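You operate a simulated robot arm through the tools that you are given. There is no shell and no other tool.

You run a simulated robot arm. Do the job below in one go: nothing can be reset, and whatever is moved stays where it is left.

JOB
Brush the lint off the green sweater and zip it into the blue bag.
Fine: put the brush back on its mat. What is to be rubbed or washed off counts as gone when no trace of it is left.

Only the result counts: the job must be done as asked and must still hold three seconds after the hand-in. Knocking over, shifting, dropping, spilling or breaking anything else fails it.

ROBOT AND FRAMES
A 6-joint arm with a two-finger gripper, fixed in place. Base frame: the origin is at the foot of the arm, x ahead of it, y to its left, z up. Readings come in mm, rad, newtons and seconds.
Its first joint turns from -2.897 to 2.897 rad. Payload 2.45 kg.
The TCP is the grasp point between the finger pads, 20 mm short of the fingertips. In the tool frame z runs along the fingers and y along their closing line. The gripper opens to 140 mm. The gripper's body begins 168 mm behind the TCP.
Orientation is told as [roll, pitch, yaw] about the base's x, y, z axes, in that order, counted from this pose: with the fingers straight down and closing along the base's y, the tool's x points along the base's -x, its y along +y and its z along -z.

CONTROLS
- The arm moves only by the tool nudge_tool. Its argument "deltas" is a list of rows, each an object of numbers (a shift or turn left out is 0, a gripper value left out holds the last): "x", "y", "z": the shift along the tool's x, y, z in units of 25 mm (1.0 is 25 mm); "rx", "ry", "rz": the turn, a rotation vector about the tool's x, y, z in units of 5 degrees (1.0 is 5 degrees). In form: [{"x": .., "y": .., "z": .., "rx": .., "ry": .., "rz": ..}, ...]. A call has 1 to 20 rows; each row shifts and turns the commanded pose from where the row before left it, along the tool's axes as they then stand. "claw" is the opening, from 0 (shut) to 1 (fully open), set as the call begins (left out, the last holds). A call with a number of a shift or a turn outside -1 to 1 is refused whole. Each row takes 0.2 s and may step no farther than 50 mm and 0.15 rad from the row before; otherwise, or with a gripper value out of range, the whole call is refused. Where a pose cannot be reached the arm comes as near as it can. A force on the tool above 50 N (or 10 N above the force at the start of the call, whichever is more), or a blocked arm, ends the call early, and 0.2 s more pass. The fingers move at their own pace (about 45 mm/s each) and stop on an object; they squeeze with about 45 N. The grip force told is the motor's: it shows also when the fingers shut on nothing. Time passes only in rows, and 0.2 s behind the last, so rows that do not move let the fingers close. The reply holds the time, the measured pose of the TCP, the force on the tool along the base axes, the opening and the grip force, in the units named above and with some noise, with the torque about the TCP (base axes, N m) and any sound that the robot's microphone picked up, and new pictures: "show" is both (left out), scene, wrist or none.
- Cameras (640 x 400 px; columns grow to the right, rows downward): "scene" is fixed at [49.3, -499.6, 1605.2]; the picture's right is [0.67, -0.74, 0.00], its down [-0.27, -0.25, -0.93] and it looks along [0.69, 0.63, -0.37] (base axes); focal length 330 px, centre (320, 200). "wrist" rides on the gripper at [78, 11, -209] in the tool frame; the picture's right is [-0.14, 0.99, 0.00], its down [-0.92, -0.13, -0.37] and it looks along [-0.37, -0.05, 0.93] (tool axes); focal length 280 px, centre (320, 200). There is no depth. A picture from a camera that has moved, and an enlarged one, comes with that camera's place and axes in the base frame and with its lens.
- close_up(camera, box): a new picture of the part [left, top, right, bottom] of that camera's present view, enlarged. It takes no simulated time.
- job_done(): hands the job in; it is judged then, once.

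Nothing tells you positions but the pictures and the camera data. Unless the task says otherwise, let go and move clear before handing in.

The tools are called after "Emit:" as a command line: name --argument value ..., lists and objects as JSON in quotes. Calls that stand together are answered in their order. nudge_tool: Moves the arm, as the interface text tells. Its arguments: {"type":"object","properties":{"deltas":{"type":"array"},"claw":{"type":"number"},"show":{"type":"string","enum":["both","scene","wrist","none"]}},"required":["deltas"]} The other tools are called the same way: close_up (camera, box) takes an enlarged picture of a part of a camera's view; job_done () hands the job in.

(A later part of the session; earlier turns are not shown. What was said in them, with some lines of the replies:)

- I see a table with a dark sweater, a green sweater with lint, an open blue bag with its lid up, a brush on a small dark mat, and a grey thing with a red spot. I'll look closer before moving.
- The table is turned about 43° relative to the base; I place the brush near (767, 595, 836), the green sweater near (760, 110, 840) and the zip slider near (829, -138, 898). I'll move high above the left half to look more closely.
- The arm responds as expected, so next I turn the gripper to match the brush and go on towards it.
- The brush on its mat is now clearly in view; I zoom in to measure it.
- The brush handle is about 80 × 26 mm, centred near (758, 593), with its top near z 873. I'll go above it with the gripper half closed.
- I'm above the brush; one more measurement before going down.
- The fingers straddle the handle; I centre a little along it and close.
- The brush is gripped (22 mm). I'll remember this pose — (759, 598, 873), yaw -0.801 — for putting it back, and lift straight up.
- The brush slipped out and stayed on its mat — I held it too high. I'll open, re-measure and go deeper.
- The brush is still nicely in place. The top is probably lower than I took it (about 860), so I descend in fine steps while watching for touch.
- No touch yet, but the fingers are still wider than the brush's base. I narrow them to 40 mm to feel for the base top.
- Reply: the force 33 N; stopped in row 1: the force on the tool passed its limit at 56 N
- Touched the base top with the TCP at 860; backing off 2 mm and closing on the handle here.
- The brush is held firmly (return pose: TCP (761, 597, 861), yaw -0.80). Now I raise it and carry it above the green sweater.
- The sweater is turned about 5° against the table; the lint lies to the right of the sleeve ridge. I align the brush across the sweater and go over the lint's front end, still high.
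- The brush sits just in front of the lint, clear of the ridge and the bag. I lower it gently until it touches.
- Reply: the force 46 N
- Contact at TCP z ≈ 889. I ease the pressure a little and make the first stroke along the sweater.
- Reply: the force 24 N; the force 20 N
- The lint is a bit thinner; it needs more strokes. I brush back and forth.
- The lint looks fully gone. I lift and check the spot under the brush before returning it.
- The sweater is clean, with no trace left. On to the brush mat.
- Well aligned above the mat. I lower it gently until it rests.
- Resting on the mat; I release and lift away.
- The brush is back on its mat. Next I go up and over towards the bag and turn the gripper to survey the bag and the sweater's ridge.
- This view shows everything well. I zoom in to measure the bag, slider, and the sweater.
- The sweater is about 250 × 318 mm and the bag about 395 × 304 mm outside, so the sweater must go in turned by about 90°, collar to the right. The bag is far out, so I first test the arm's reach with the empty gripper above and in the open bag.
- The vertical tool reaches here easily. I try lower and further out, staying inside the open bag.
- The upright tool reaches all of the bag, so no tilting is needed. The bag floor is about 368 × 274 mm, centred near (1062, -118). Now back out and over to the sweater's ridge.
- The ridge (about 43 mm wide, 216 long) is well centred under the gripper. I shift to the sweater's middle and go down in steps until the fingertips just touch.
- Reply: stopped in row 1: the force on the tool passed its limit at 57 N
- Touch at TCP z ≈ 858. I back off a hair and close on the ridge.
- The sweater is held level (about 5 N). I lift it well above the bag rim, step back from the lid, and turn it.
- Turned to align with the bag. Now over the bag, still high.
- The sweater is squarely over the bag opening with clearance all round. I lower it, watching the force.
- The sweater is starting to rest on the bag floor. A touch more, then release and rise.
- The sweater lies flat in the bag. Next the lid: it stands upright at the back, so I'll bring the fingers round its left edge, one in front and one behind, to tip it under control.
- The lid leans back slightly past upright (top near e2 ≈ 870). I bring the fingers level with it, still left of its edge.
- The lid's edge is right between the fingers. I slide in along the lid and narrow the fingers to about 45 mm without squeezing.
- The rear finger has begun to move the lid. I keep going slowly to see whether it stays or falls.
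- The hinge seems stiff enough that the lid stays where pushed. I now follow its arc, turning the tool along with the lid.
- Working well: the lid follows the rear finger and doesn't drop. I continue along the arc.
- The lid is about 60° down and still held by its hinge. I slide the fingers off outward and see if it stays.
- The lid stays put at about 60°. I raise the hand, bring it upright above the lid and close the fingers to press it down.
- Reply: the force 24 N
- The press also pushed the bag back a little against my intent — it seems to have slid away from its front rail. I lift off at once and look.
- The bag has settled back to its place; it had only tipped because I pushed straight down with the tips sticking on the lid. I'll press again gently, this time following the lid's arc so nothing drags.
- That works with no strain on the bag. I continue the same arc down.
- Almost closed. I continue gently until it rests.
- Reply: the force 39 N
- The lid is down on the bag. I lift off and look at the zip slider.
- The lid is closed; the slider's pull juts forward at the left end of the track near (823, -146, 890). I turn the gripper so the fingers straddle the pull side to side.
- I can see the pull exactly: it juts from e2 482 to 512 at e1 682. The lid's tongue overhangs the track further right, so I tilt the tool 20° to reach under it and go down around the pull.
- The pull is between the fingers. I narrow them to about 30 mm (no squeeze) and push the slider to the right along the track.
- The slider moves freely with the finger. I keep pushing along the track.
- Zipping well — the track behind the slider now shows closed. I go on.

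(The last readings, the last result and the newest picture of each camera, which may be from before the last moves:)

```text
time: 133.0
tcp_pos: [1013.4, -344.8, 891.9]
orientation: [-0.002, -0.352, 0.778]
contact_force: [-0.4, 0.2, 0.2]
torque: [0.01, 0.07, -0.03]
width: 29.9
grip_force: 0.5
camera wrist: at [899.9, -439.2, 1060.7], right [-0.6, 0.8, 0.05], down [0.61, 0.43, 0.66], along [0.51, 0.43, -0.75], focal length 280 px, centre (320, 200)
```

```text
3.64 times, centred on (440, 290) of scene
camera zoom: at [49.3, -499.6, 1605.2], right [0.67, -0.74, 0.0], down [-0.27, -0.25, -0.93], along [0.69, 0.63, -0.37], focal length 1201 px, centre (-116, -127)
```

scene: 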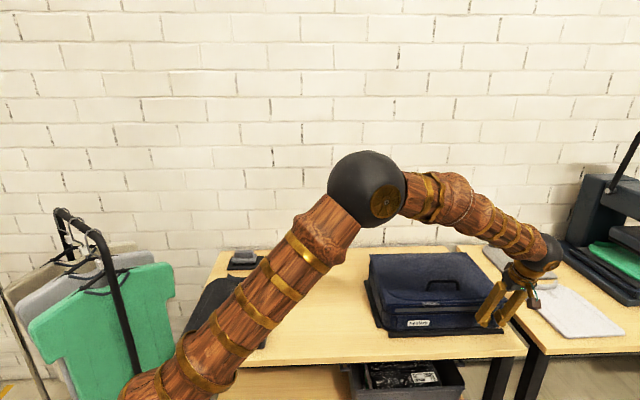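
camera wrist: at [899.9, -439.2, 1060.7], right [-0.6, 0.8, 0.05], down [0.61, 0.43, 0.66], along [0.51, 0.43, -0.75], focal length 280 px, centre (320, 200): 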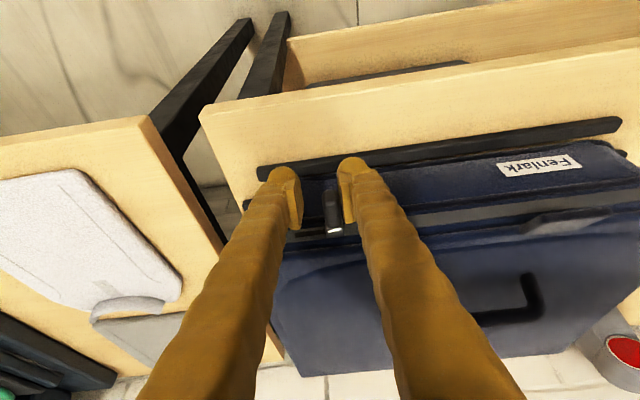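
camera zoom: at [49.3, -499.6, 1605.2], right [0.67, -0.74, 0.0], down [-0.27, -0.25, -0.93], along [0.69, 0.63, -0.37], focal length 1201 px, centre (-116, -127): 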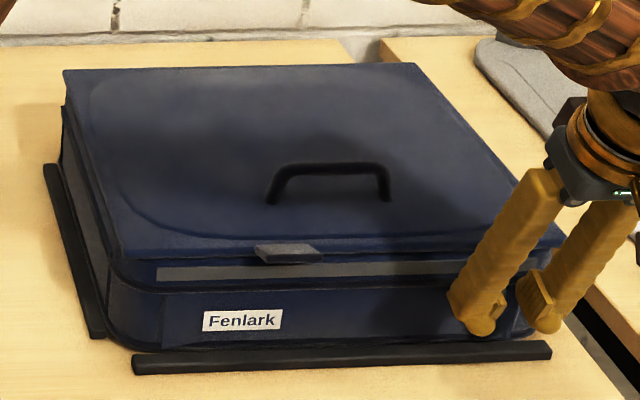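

About 25 mm of open track is left. I finish in small steps until it stops.

Emit:
nudge_tool --deltas '[{"y": -0.25}, {"y": -0.25}, {"y": -0.2}, {"y": -0.15}]'

Emit:
close_up --camera "wrist" --box '[240, 120, 400, 280]'

```text
time: 134.0
tcp_pos: [1028.4, -359.5, 891.1]
orientation: [-0.002, -0.352, 0.78]
contact_force: [-0.2, 1.3, 0.0]
torque: [0.03, -0.04, 0.01]
width: 29.7
grip_force: 0.3
camera wrist: at [914.6, -454.3, 1061.2], right [-0.6, 0.8, 0.05], down [0.61, 0.43, 0.66], along [0.51, 0.43, -0.75], focal length 280 px, centre (320, 200)
```

scene: 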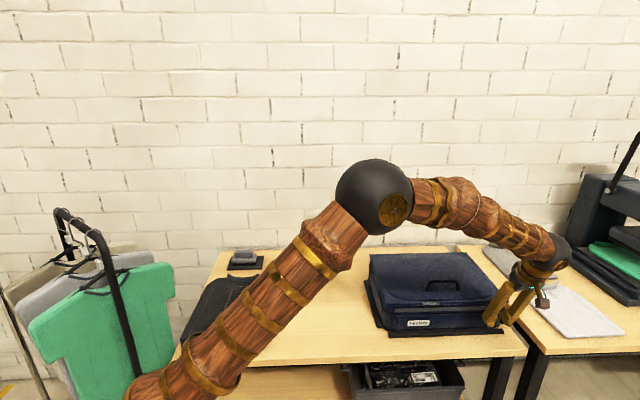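
wrist: 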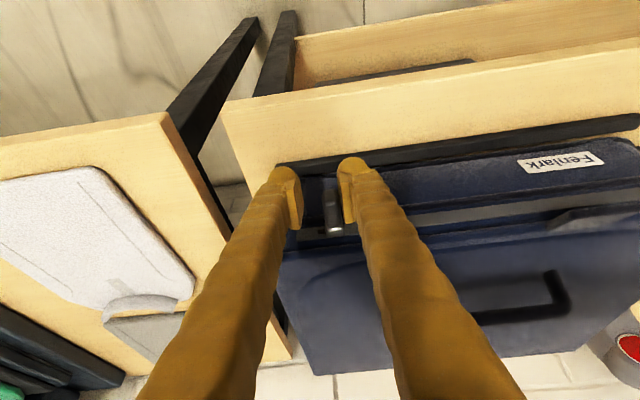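

```text
2.50 times, centred on (320, 200) of wrist
camera zoom: at [914.6, -454.3, 1061.2], right [-0.6, 0.8, 0.05], down [0.61, 0.43, 0.66], along [0.51, 0.43, -0.75], focal length 701 px, centre (320, 200)
```

zoom: 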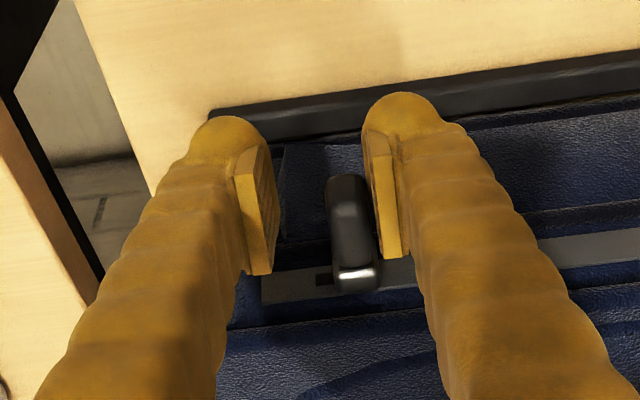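

Emit:
nudge_tool --deltas '[{"y": -0.12}, {"y": -0.1}]' --show "none"

Emit:
nudge_tool --deltas '[{"y": -0.1}]' --show "wrist"

Emit:
close_up --camera "wrist" --box '[240, 120, 400, 280]'

```text
time: 134.6
tcp_pos: [1030.2, -363.2, 891.2]
orientation: [-0.001, -0.352, 0.778]
contact_force: [-0.3, 0.9, 0.3]
torque: [0.02, -0.01, -0.01]
width: 29.7
grip_force: 0.1
```

```text
time: 135.0
tcp_pos: [1032.9, -364.5, 891.4]
orientation: [-0.003, -0.351, 0.778]
contact_force: [-0.3, -0.7, -0.2]
torque: [0.0, 0.01, -0.02]
width: 29.9
grip_force: 0.4
camera wrist: at [920.1, -459.6, 1060.6], right [-0.6, 0.8, 0.05], down [0.61, 0.43, 0.66], along [0.51, 0.43, -0.75], focal length 280 px, centre (320, 200)
```

wrist: 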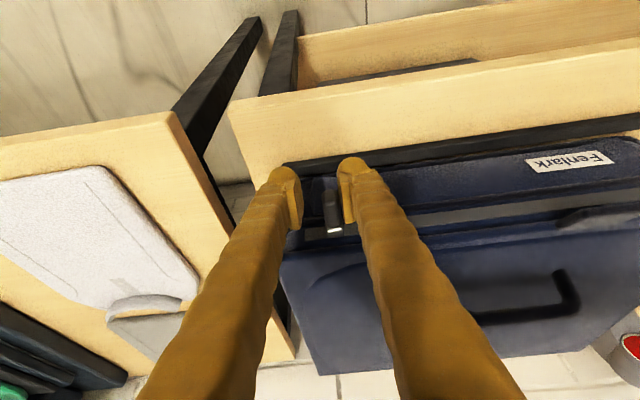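

```text
2.50 times, centred on (320, 200) of wrist
camera zoom: at [920.1, -459.6, 1060.6], right [-0.6, 0.8, 0.05], down [0.61, 0.43, 0.66], along [0.51, 0.43, -0.75], focal length 701 px, centre (320, 200)
```

zoom: 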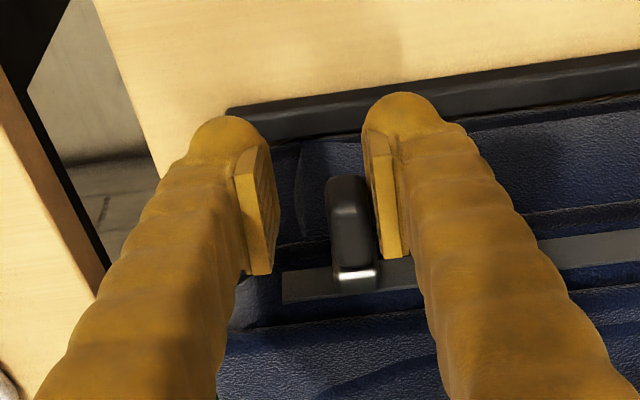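

The open slot is covered; I nudge until I feel the end stop.

Emit:
nudge_tool --deltas '[{"y": -0.08}]' --show "none"

Emit:
nudge_tool --deltas '[{"y": -0.08}]' --show "none"

Emit:
nudge_tool --deltas '[{"y": -0.08}]' --show "wrist"

Emit:
close_up --camera "wrist" --box '[240, 120, 400, 280]'

```text
time: 135.4
tcp_pos: [1034.8, -366.5, 891.1]
orientation: [-0.002, -0.354, 0.778]
contact_force: [0.2, 0.1, 0.2]
torque: [-0.01, 0.01, -0.03]
width: 29.9
grip_force: 0.3
```

```text
time: 135.8
tcp_pos: [1035.1, -369.2, 889.9]
orientation: [-0.001, -0.353, 0.779]
contact_force: [-0.4, 0.4, -0.3]
torque: [-0.01, 0.01, 0.02]
width: 29.8
grip_force: 0.2
```

```text
time: 136.2
tcp_pos: [1036.0, -369.5, 891.1]
orientation: [0.001, -0.354, 0.778]
contact_force: [0.1, 0.4, -0.4]
torque: [-0.01, -0.03, -0.02]
width: 29.8
grip_force: 0.4
camera wrist: at [924.5, -464.6, 1060.5], right [-0.6, 0.8, 0.05], down [0.61, 0.43, 0.66], along [0.51, 0.43, -0.75], focal length 280 px, centre (320, 200)
```

wrist: 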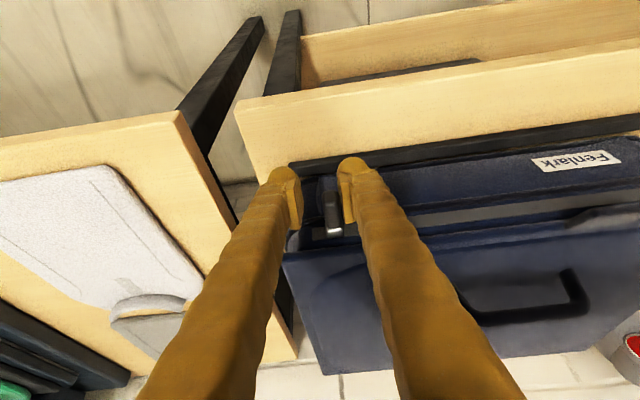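

```text
2.50 times, centred on (320, 200) of wrist
camera zoom: at [924.5, -464.6, 1060.5], right [-0.6, 0.8, 0.05], down [0.61, 0.43, 0.66], along [0.51, 0.43, -0.75], focal length 701 px, centre (320, 200)
```

zoom: 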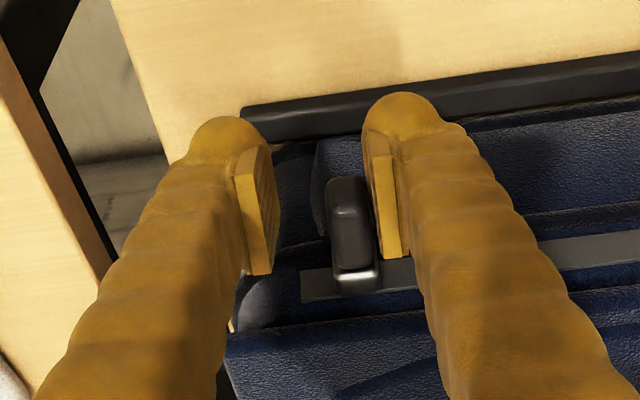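

Emit:
nudge_tool --deltas '[{"y": -0.1}]' --show "none"

Emit:
nudge_tool --deltas '[{"y": -0.1}]' --show "none"

Emit:
nudge_tool --deltas '[{"y": -0.1}]' --show "wrist"

Emit:
close_up --camera "wrist" --box '[240, 120, 400, 280]'

```text
time: 136.6
tcp_pos: [1037.5, -371.1, 891.7]
orientation: [-0.001, -0.353, 0.778]
contact_force: [-2.6, 3.3, -0.8]
torque: [-0.02, 0.01, 0.01]
width: 31.6
grip_force: 1.2
```

```text
time: 137.0
tcp_pos: [1039.6, -373.3, 890.9]
orientation: [0.0, -0.354, 0.779]
contact_force: [-6.5, 5.6, 1.6]
torque: [0.06, 0.08, 0.09]
width: 35.4
grip_force: 4.1
```

```text
time: 137.4
tcp_pos: [1041.7, -376.3, 891.1]
orientation: [-0.002, -0.352, 0.78]
contact_force: [-5.4, 7.8, 0.2]
torque: [0.04, 0.03, 0.06]
width: 36.0
grip_force: 4.7
camera wrist: at [929.5, -469.9, 1061.0], right [-0.6, 0.8, 0.05], down [0.61, 0.43, 0.66], along [0.51, 0.43, -0.75], focal length 280 px, centre (320, 200)
```

wrist: 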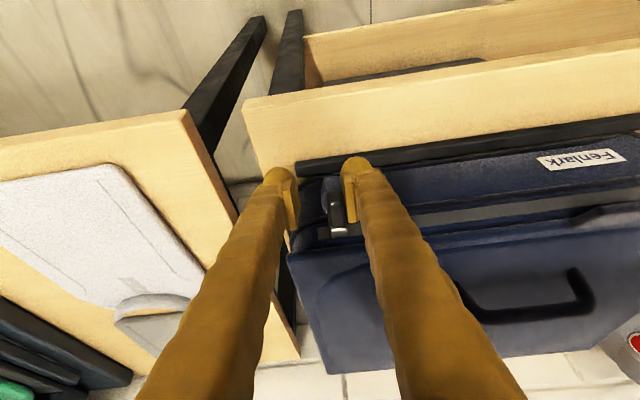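

```text
2.50 times, centred on (320, 200) of wrist
camera zoom: at [929.5, -469.9, 1061.0], right [-0.6, 0.8, 0.05], down [0.61, 0.43, 0.66], along [0.51, 0.43, -0.75], focal length 701 px, centre (320, 200)
```

zoom: 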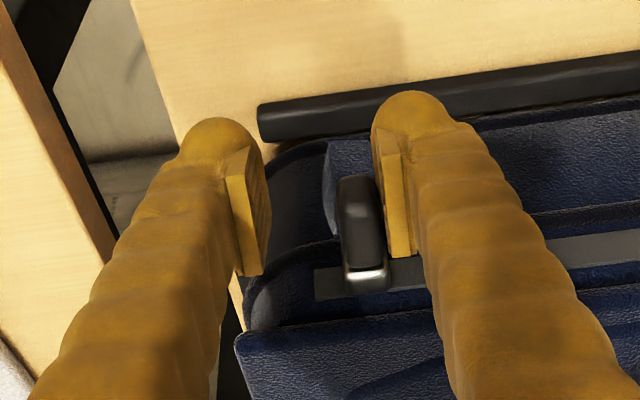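

End stop felt (slider fully right). I ease off the pull, open a little, and withdraw along the finger axis.

Emit:
nudge_tool --deltas '[{"y": 0.25}, {"y": 0.2}]' --claw 0.3 --show "none"

Emit:
close_up --camera "wrist" --box '[240, 120, 400, 280]'

Emit:
nudge_tool --deltas '[{"z": -0.5}, {"z": -0.8}, {"z": -1}, {"z": -1}, {"z": -1}, {"z": -1}, {"z": -1}]'

Emit:
close_up --camera "scene" --box '[355, 235, 515, 345]'

```text
time: 138.0
tcp_pos: [1035.0, -367.2, 891.1]
orientation: [-0.003, -0.352, 0.779]
contact_force: [0.0, -0.1, 0.2]
torque: [-0.01, -0.01, 0.05]
width: 42.1
grip_force: 0.0
```

```text
2.50 times, centred on (320, 200) of wrist
camera zoom: at [921.6, -461.7, 1060.8], right [-0.6, 0.8, 0.05], down [0.61, 0.43, 0.66], along [0.51, 0.43, -0.75], focal length 701 px, centre (320, 200)
```

zoom: 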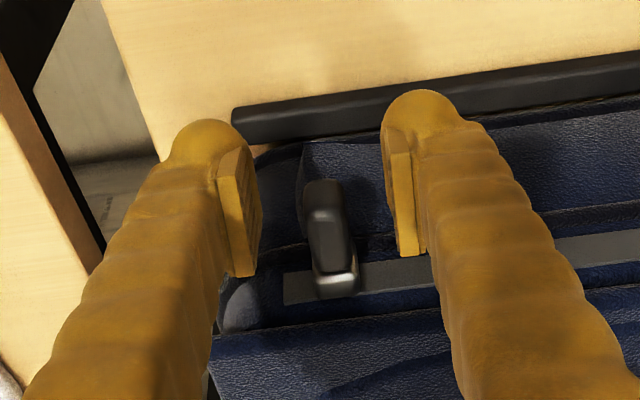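

```text
time: 139.6
tcp_pos: [994.8, -404.2, 1039.3]
orientation: [0.0, -0.353, 0.778]
contact_force: [-0.8, -0.4, -0.5]
torque: [0.02, 0.0, 0.02]
width: 42.2
grip_force: 0.0
camera wrist: at [883.0, -498.0, 1209.4], right [-0.6, 0.8, 0.05], down [0.61, 0.43, 0.66], along [0.51, 0.43, -0.75], focal length 280 px, centre (320, 200)
```

scene: 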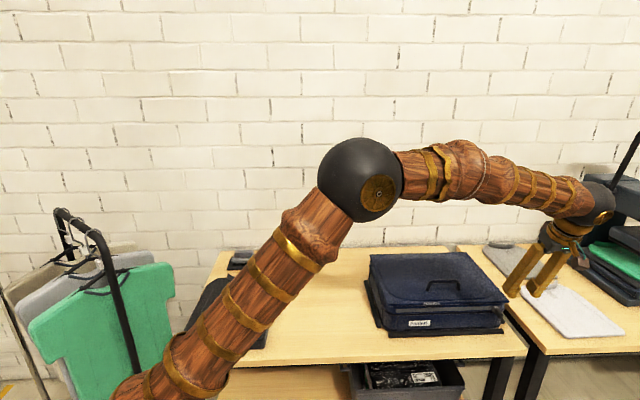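
wrist: 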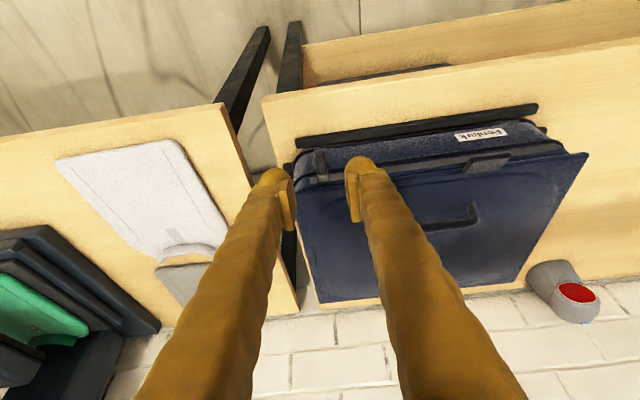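

```text
3.64 times, centred on (435, 290) of scene
camera zoom: at [49.3, -499.6, 1605.2], right [0.67, -0.74, 0.0], down [-0.27, -0.25, -0.93], along [0.69, 0.63, -0.37], focal length 1201 px, centre (-98, -127)
```

zoom: 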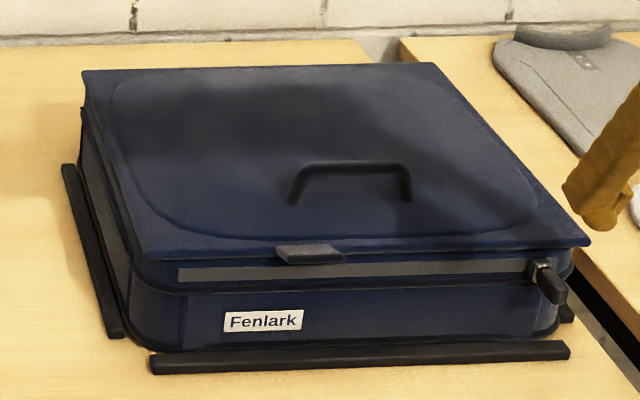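

The bag is zipped, slider at the far right. I move the arm up and clear and check the whole scene.

Emit:
nudge_tool --deltas '[{"z": -1, "ry": 1}, {"z": -1, "ry": 1}, {"z": -1, "ry": 1}, {"z": -1, "ry": 1}, {"z": -1, "x": 0.5}, {"z": -1, "x": 0.5}, {"z": -1, "x": 0.8}, {"z": -1, "x": 0.8}, {"x": 0.8, "y": 0.8}, {"x": 0.8, "y": 0.8}, {"x": 0.8, "y": 0.8}, {"x": 0.8, "y": 0.8}, {"y": 0.8}, {"y": 0.8}, {"y": 0.8}, {"y": 0.8}]'

Emit:
close_up --camera "scene" --box '[170, 220, 380, 361]'

Emit:
close_up --camera "scene" --box '[355, 220, 555, 350]'

```text
time: 143.0
tcp_pos: [763.0, -408.5, 1236.3]
orientation: [0.0, -0.003, 0.777]
contact_force: [0.4, -0.2, 0.4]
torque: [-0.02, 0.04, 0.03]
width: 42.0
grip_force: 0.0
camera wrist: at [697.4, -457.3, 1446.0], right [-0.6, 0.8, 0.0], down [0.74, 0.55, 0.37], along [0.3, 0.22, -0.93], focal length 280 px, centre (320, 200)
```

scene: 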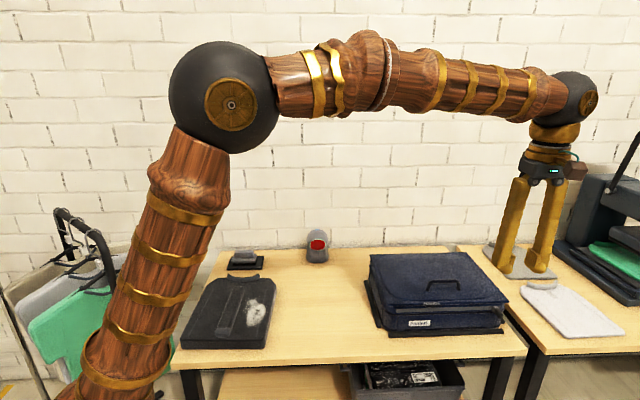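
wrist: 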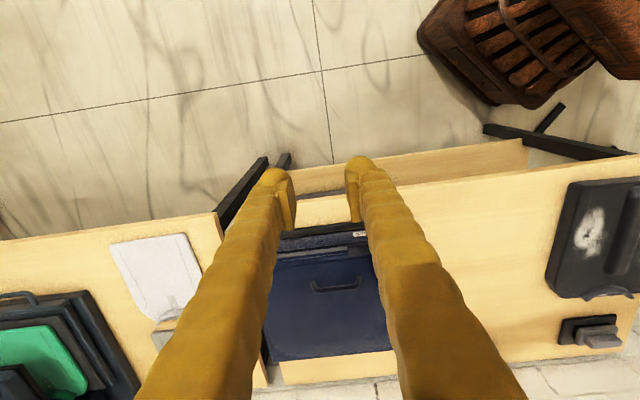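

```text
2.84 times, centred on (275, 290) of scene
camera zoom: at [49.3, -499.6, 1605.2], right [0.67, -0.74, 0.0], down [-0.27, -0.25, -0.93], along [0.69, 0.63, -0.37], focal length 937 px, centre (448, -57)
```

zoom: 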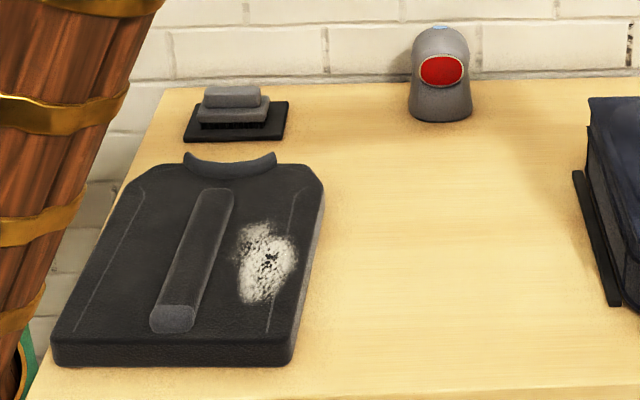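

```text
3.08 times, centred on (455, 285) of scene
camera zoom: at [49.3, -499.6, 1605.2], right [0.67, -0.74, 0.0], down [-0.27, -0.25, -0.93], along [0.69, 0.63, -0.37], focal length 1016 px, centre (-95, -62)
```

zoom: 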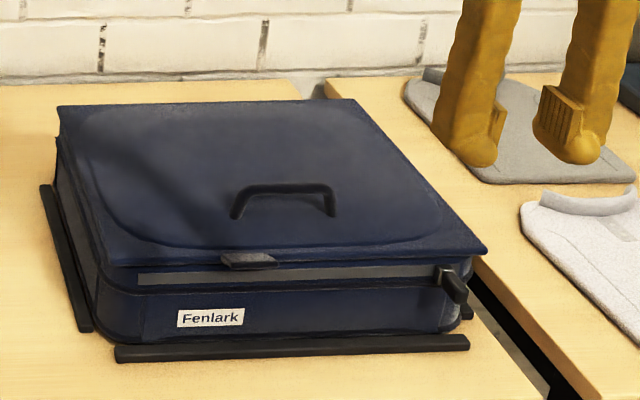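

Everything is in order: the lint is gone and the green sweater lies in the closed bag with the slider at the far end. The brush is on its mat, the other things look undisturbed, and the arm is clear. Handing in.

Emit:
job_done

```text
The job is handed in.
```

The job is done and handed in; no verdict came back with the hand-in. The lint is off the green sweater with no trace left, and the sweater is zipped into the blue bag. The brush is back on its mat.

- **Sweater:** I had to turn it about 90° to fit, so it lies flat in the bag with its collar to the right. The slider is at the far right end of its track.
- **Brush:** it slipped out of the grip on the first try, but stayed on its mat. The second grip held.
- **Bag:** while closing the lid, my first push tipped the bag's front up briefly. It settled back to within 1–2 mm of where it stood, as far as the pictures show.
- **Other things:** in the last pictures, the dark sweater (still with its lint) and the other objects looked untouched. The gripper was empty and the arm clear when I handed in.
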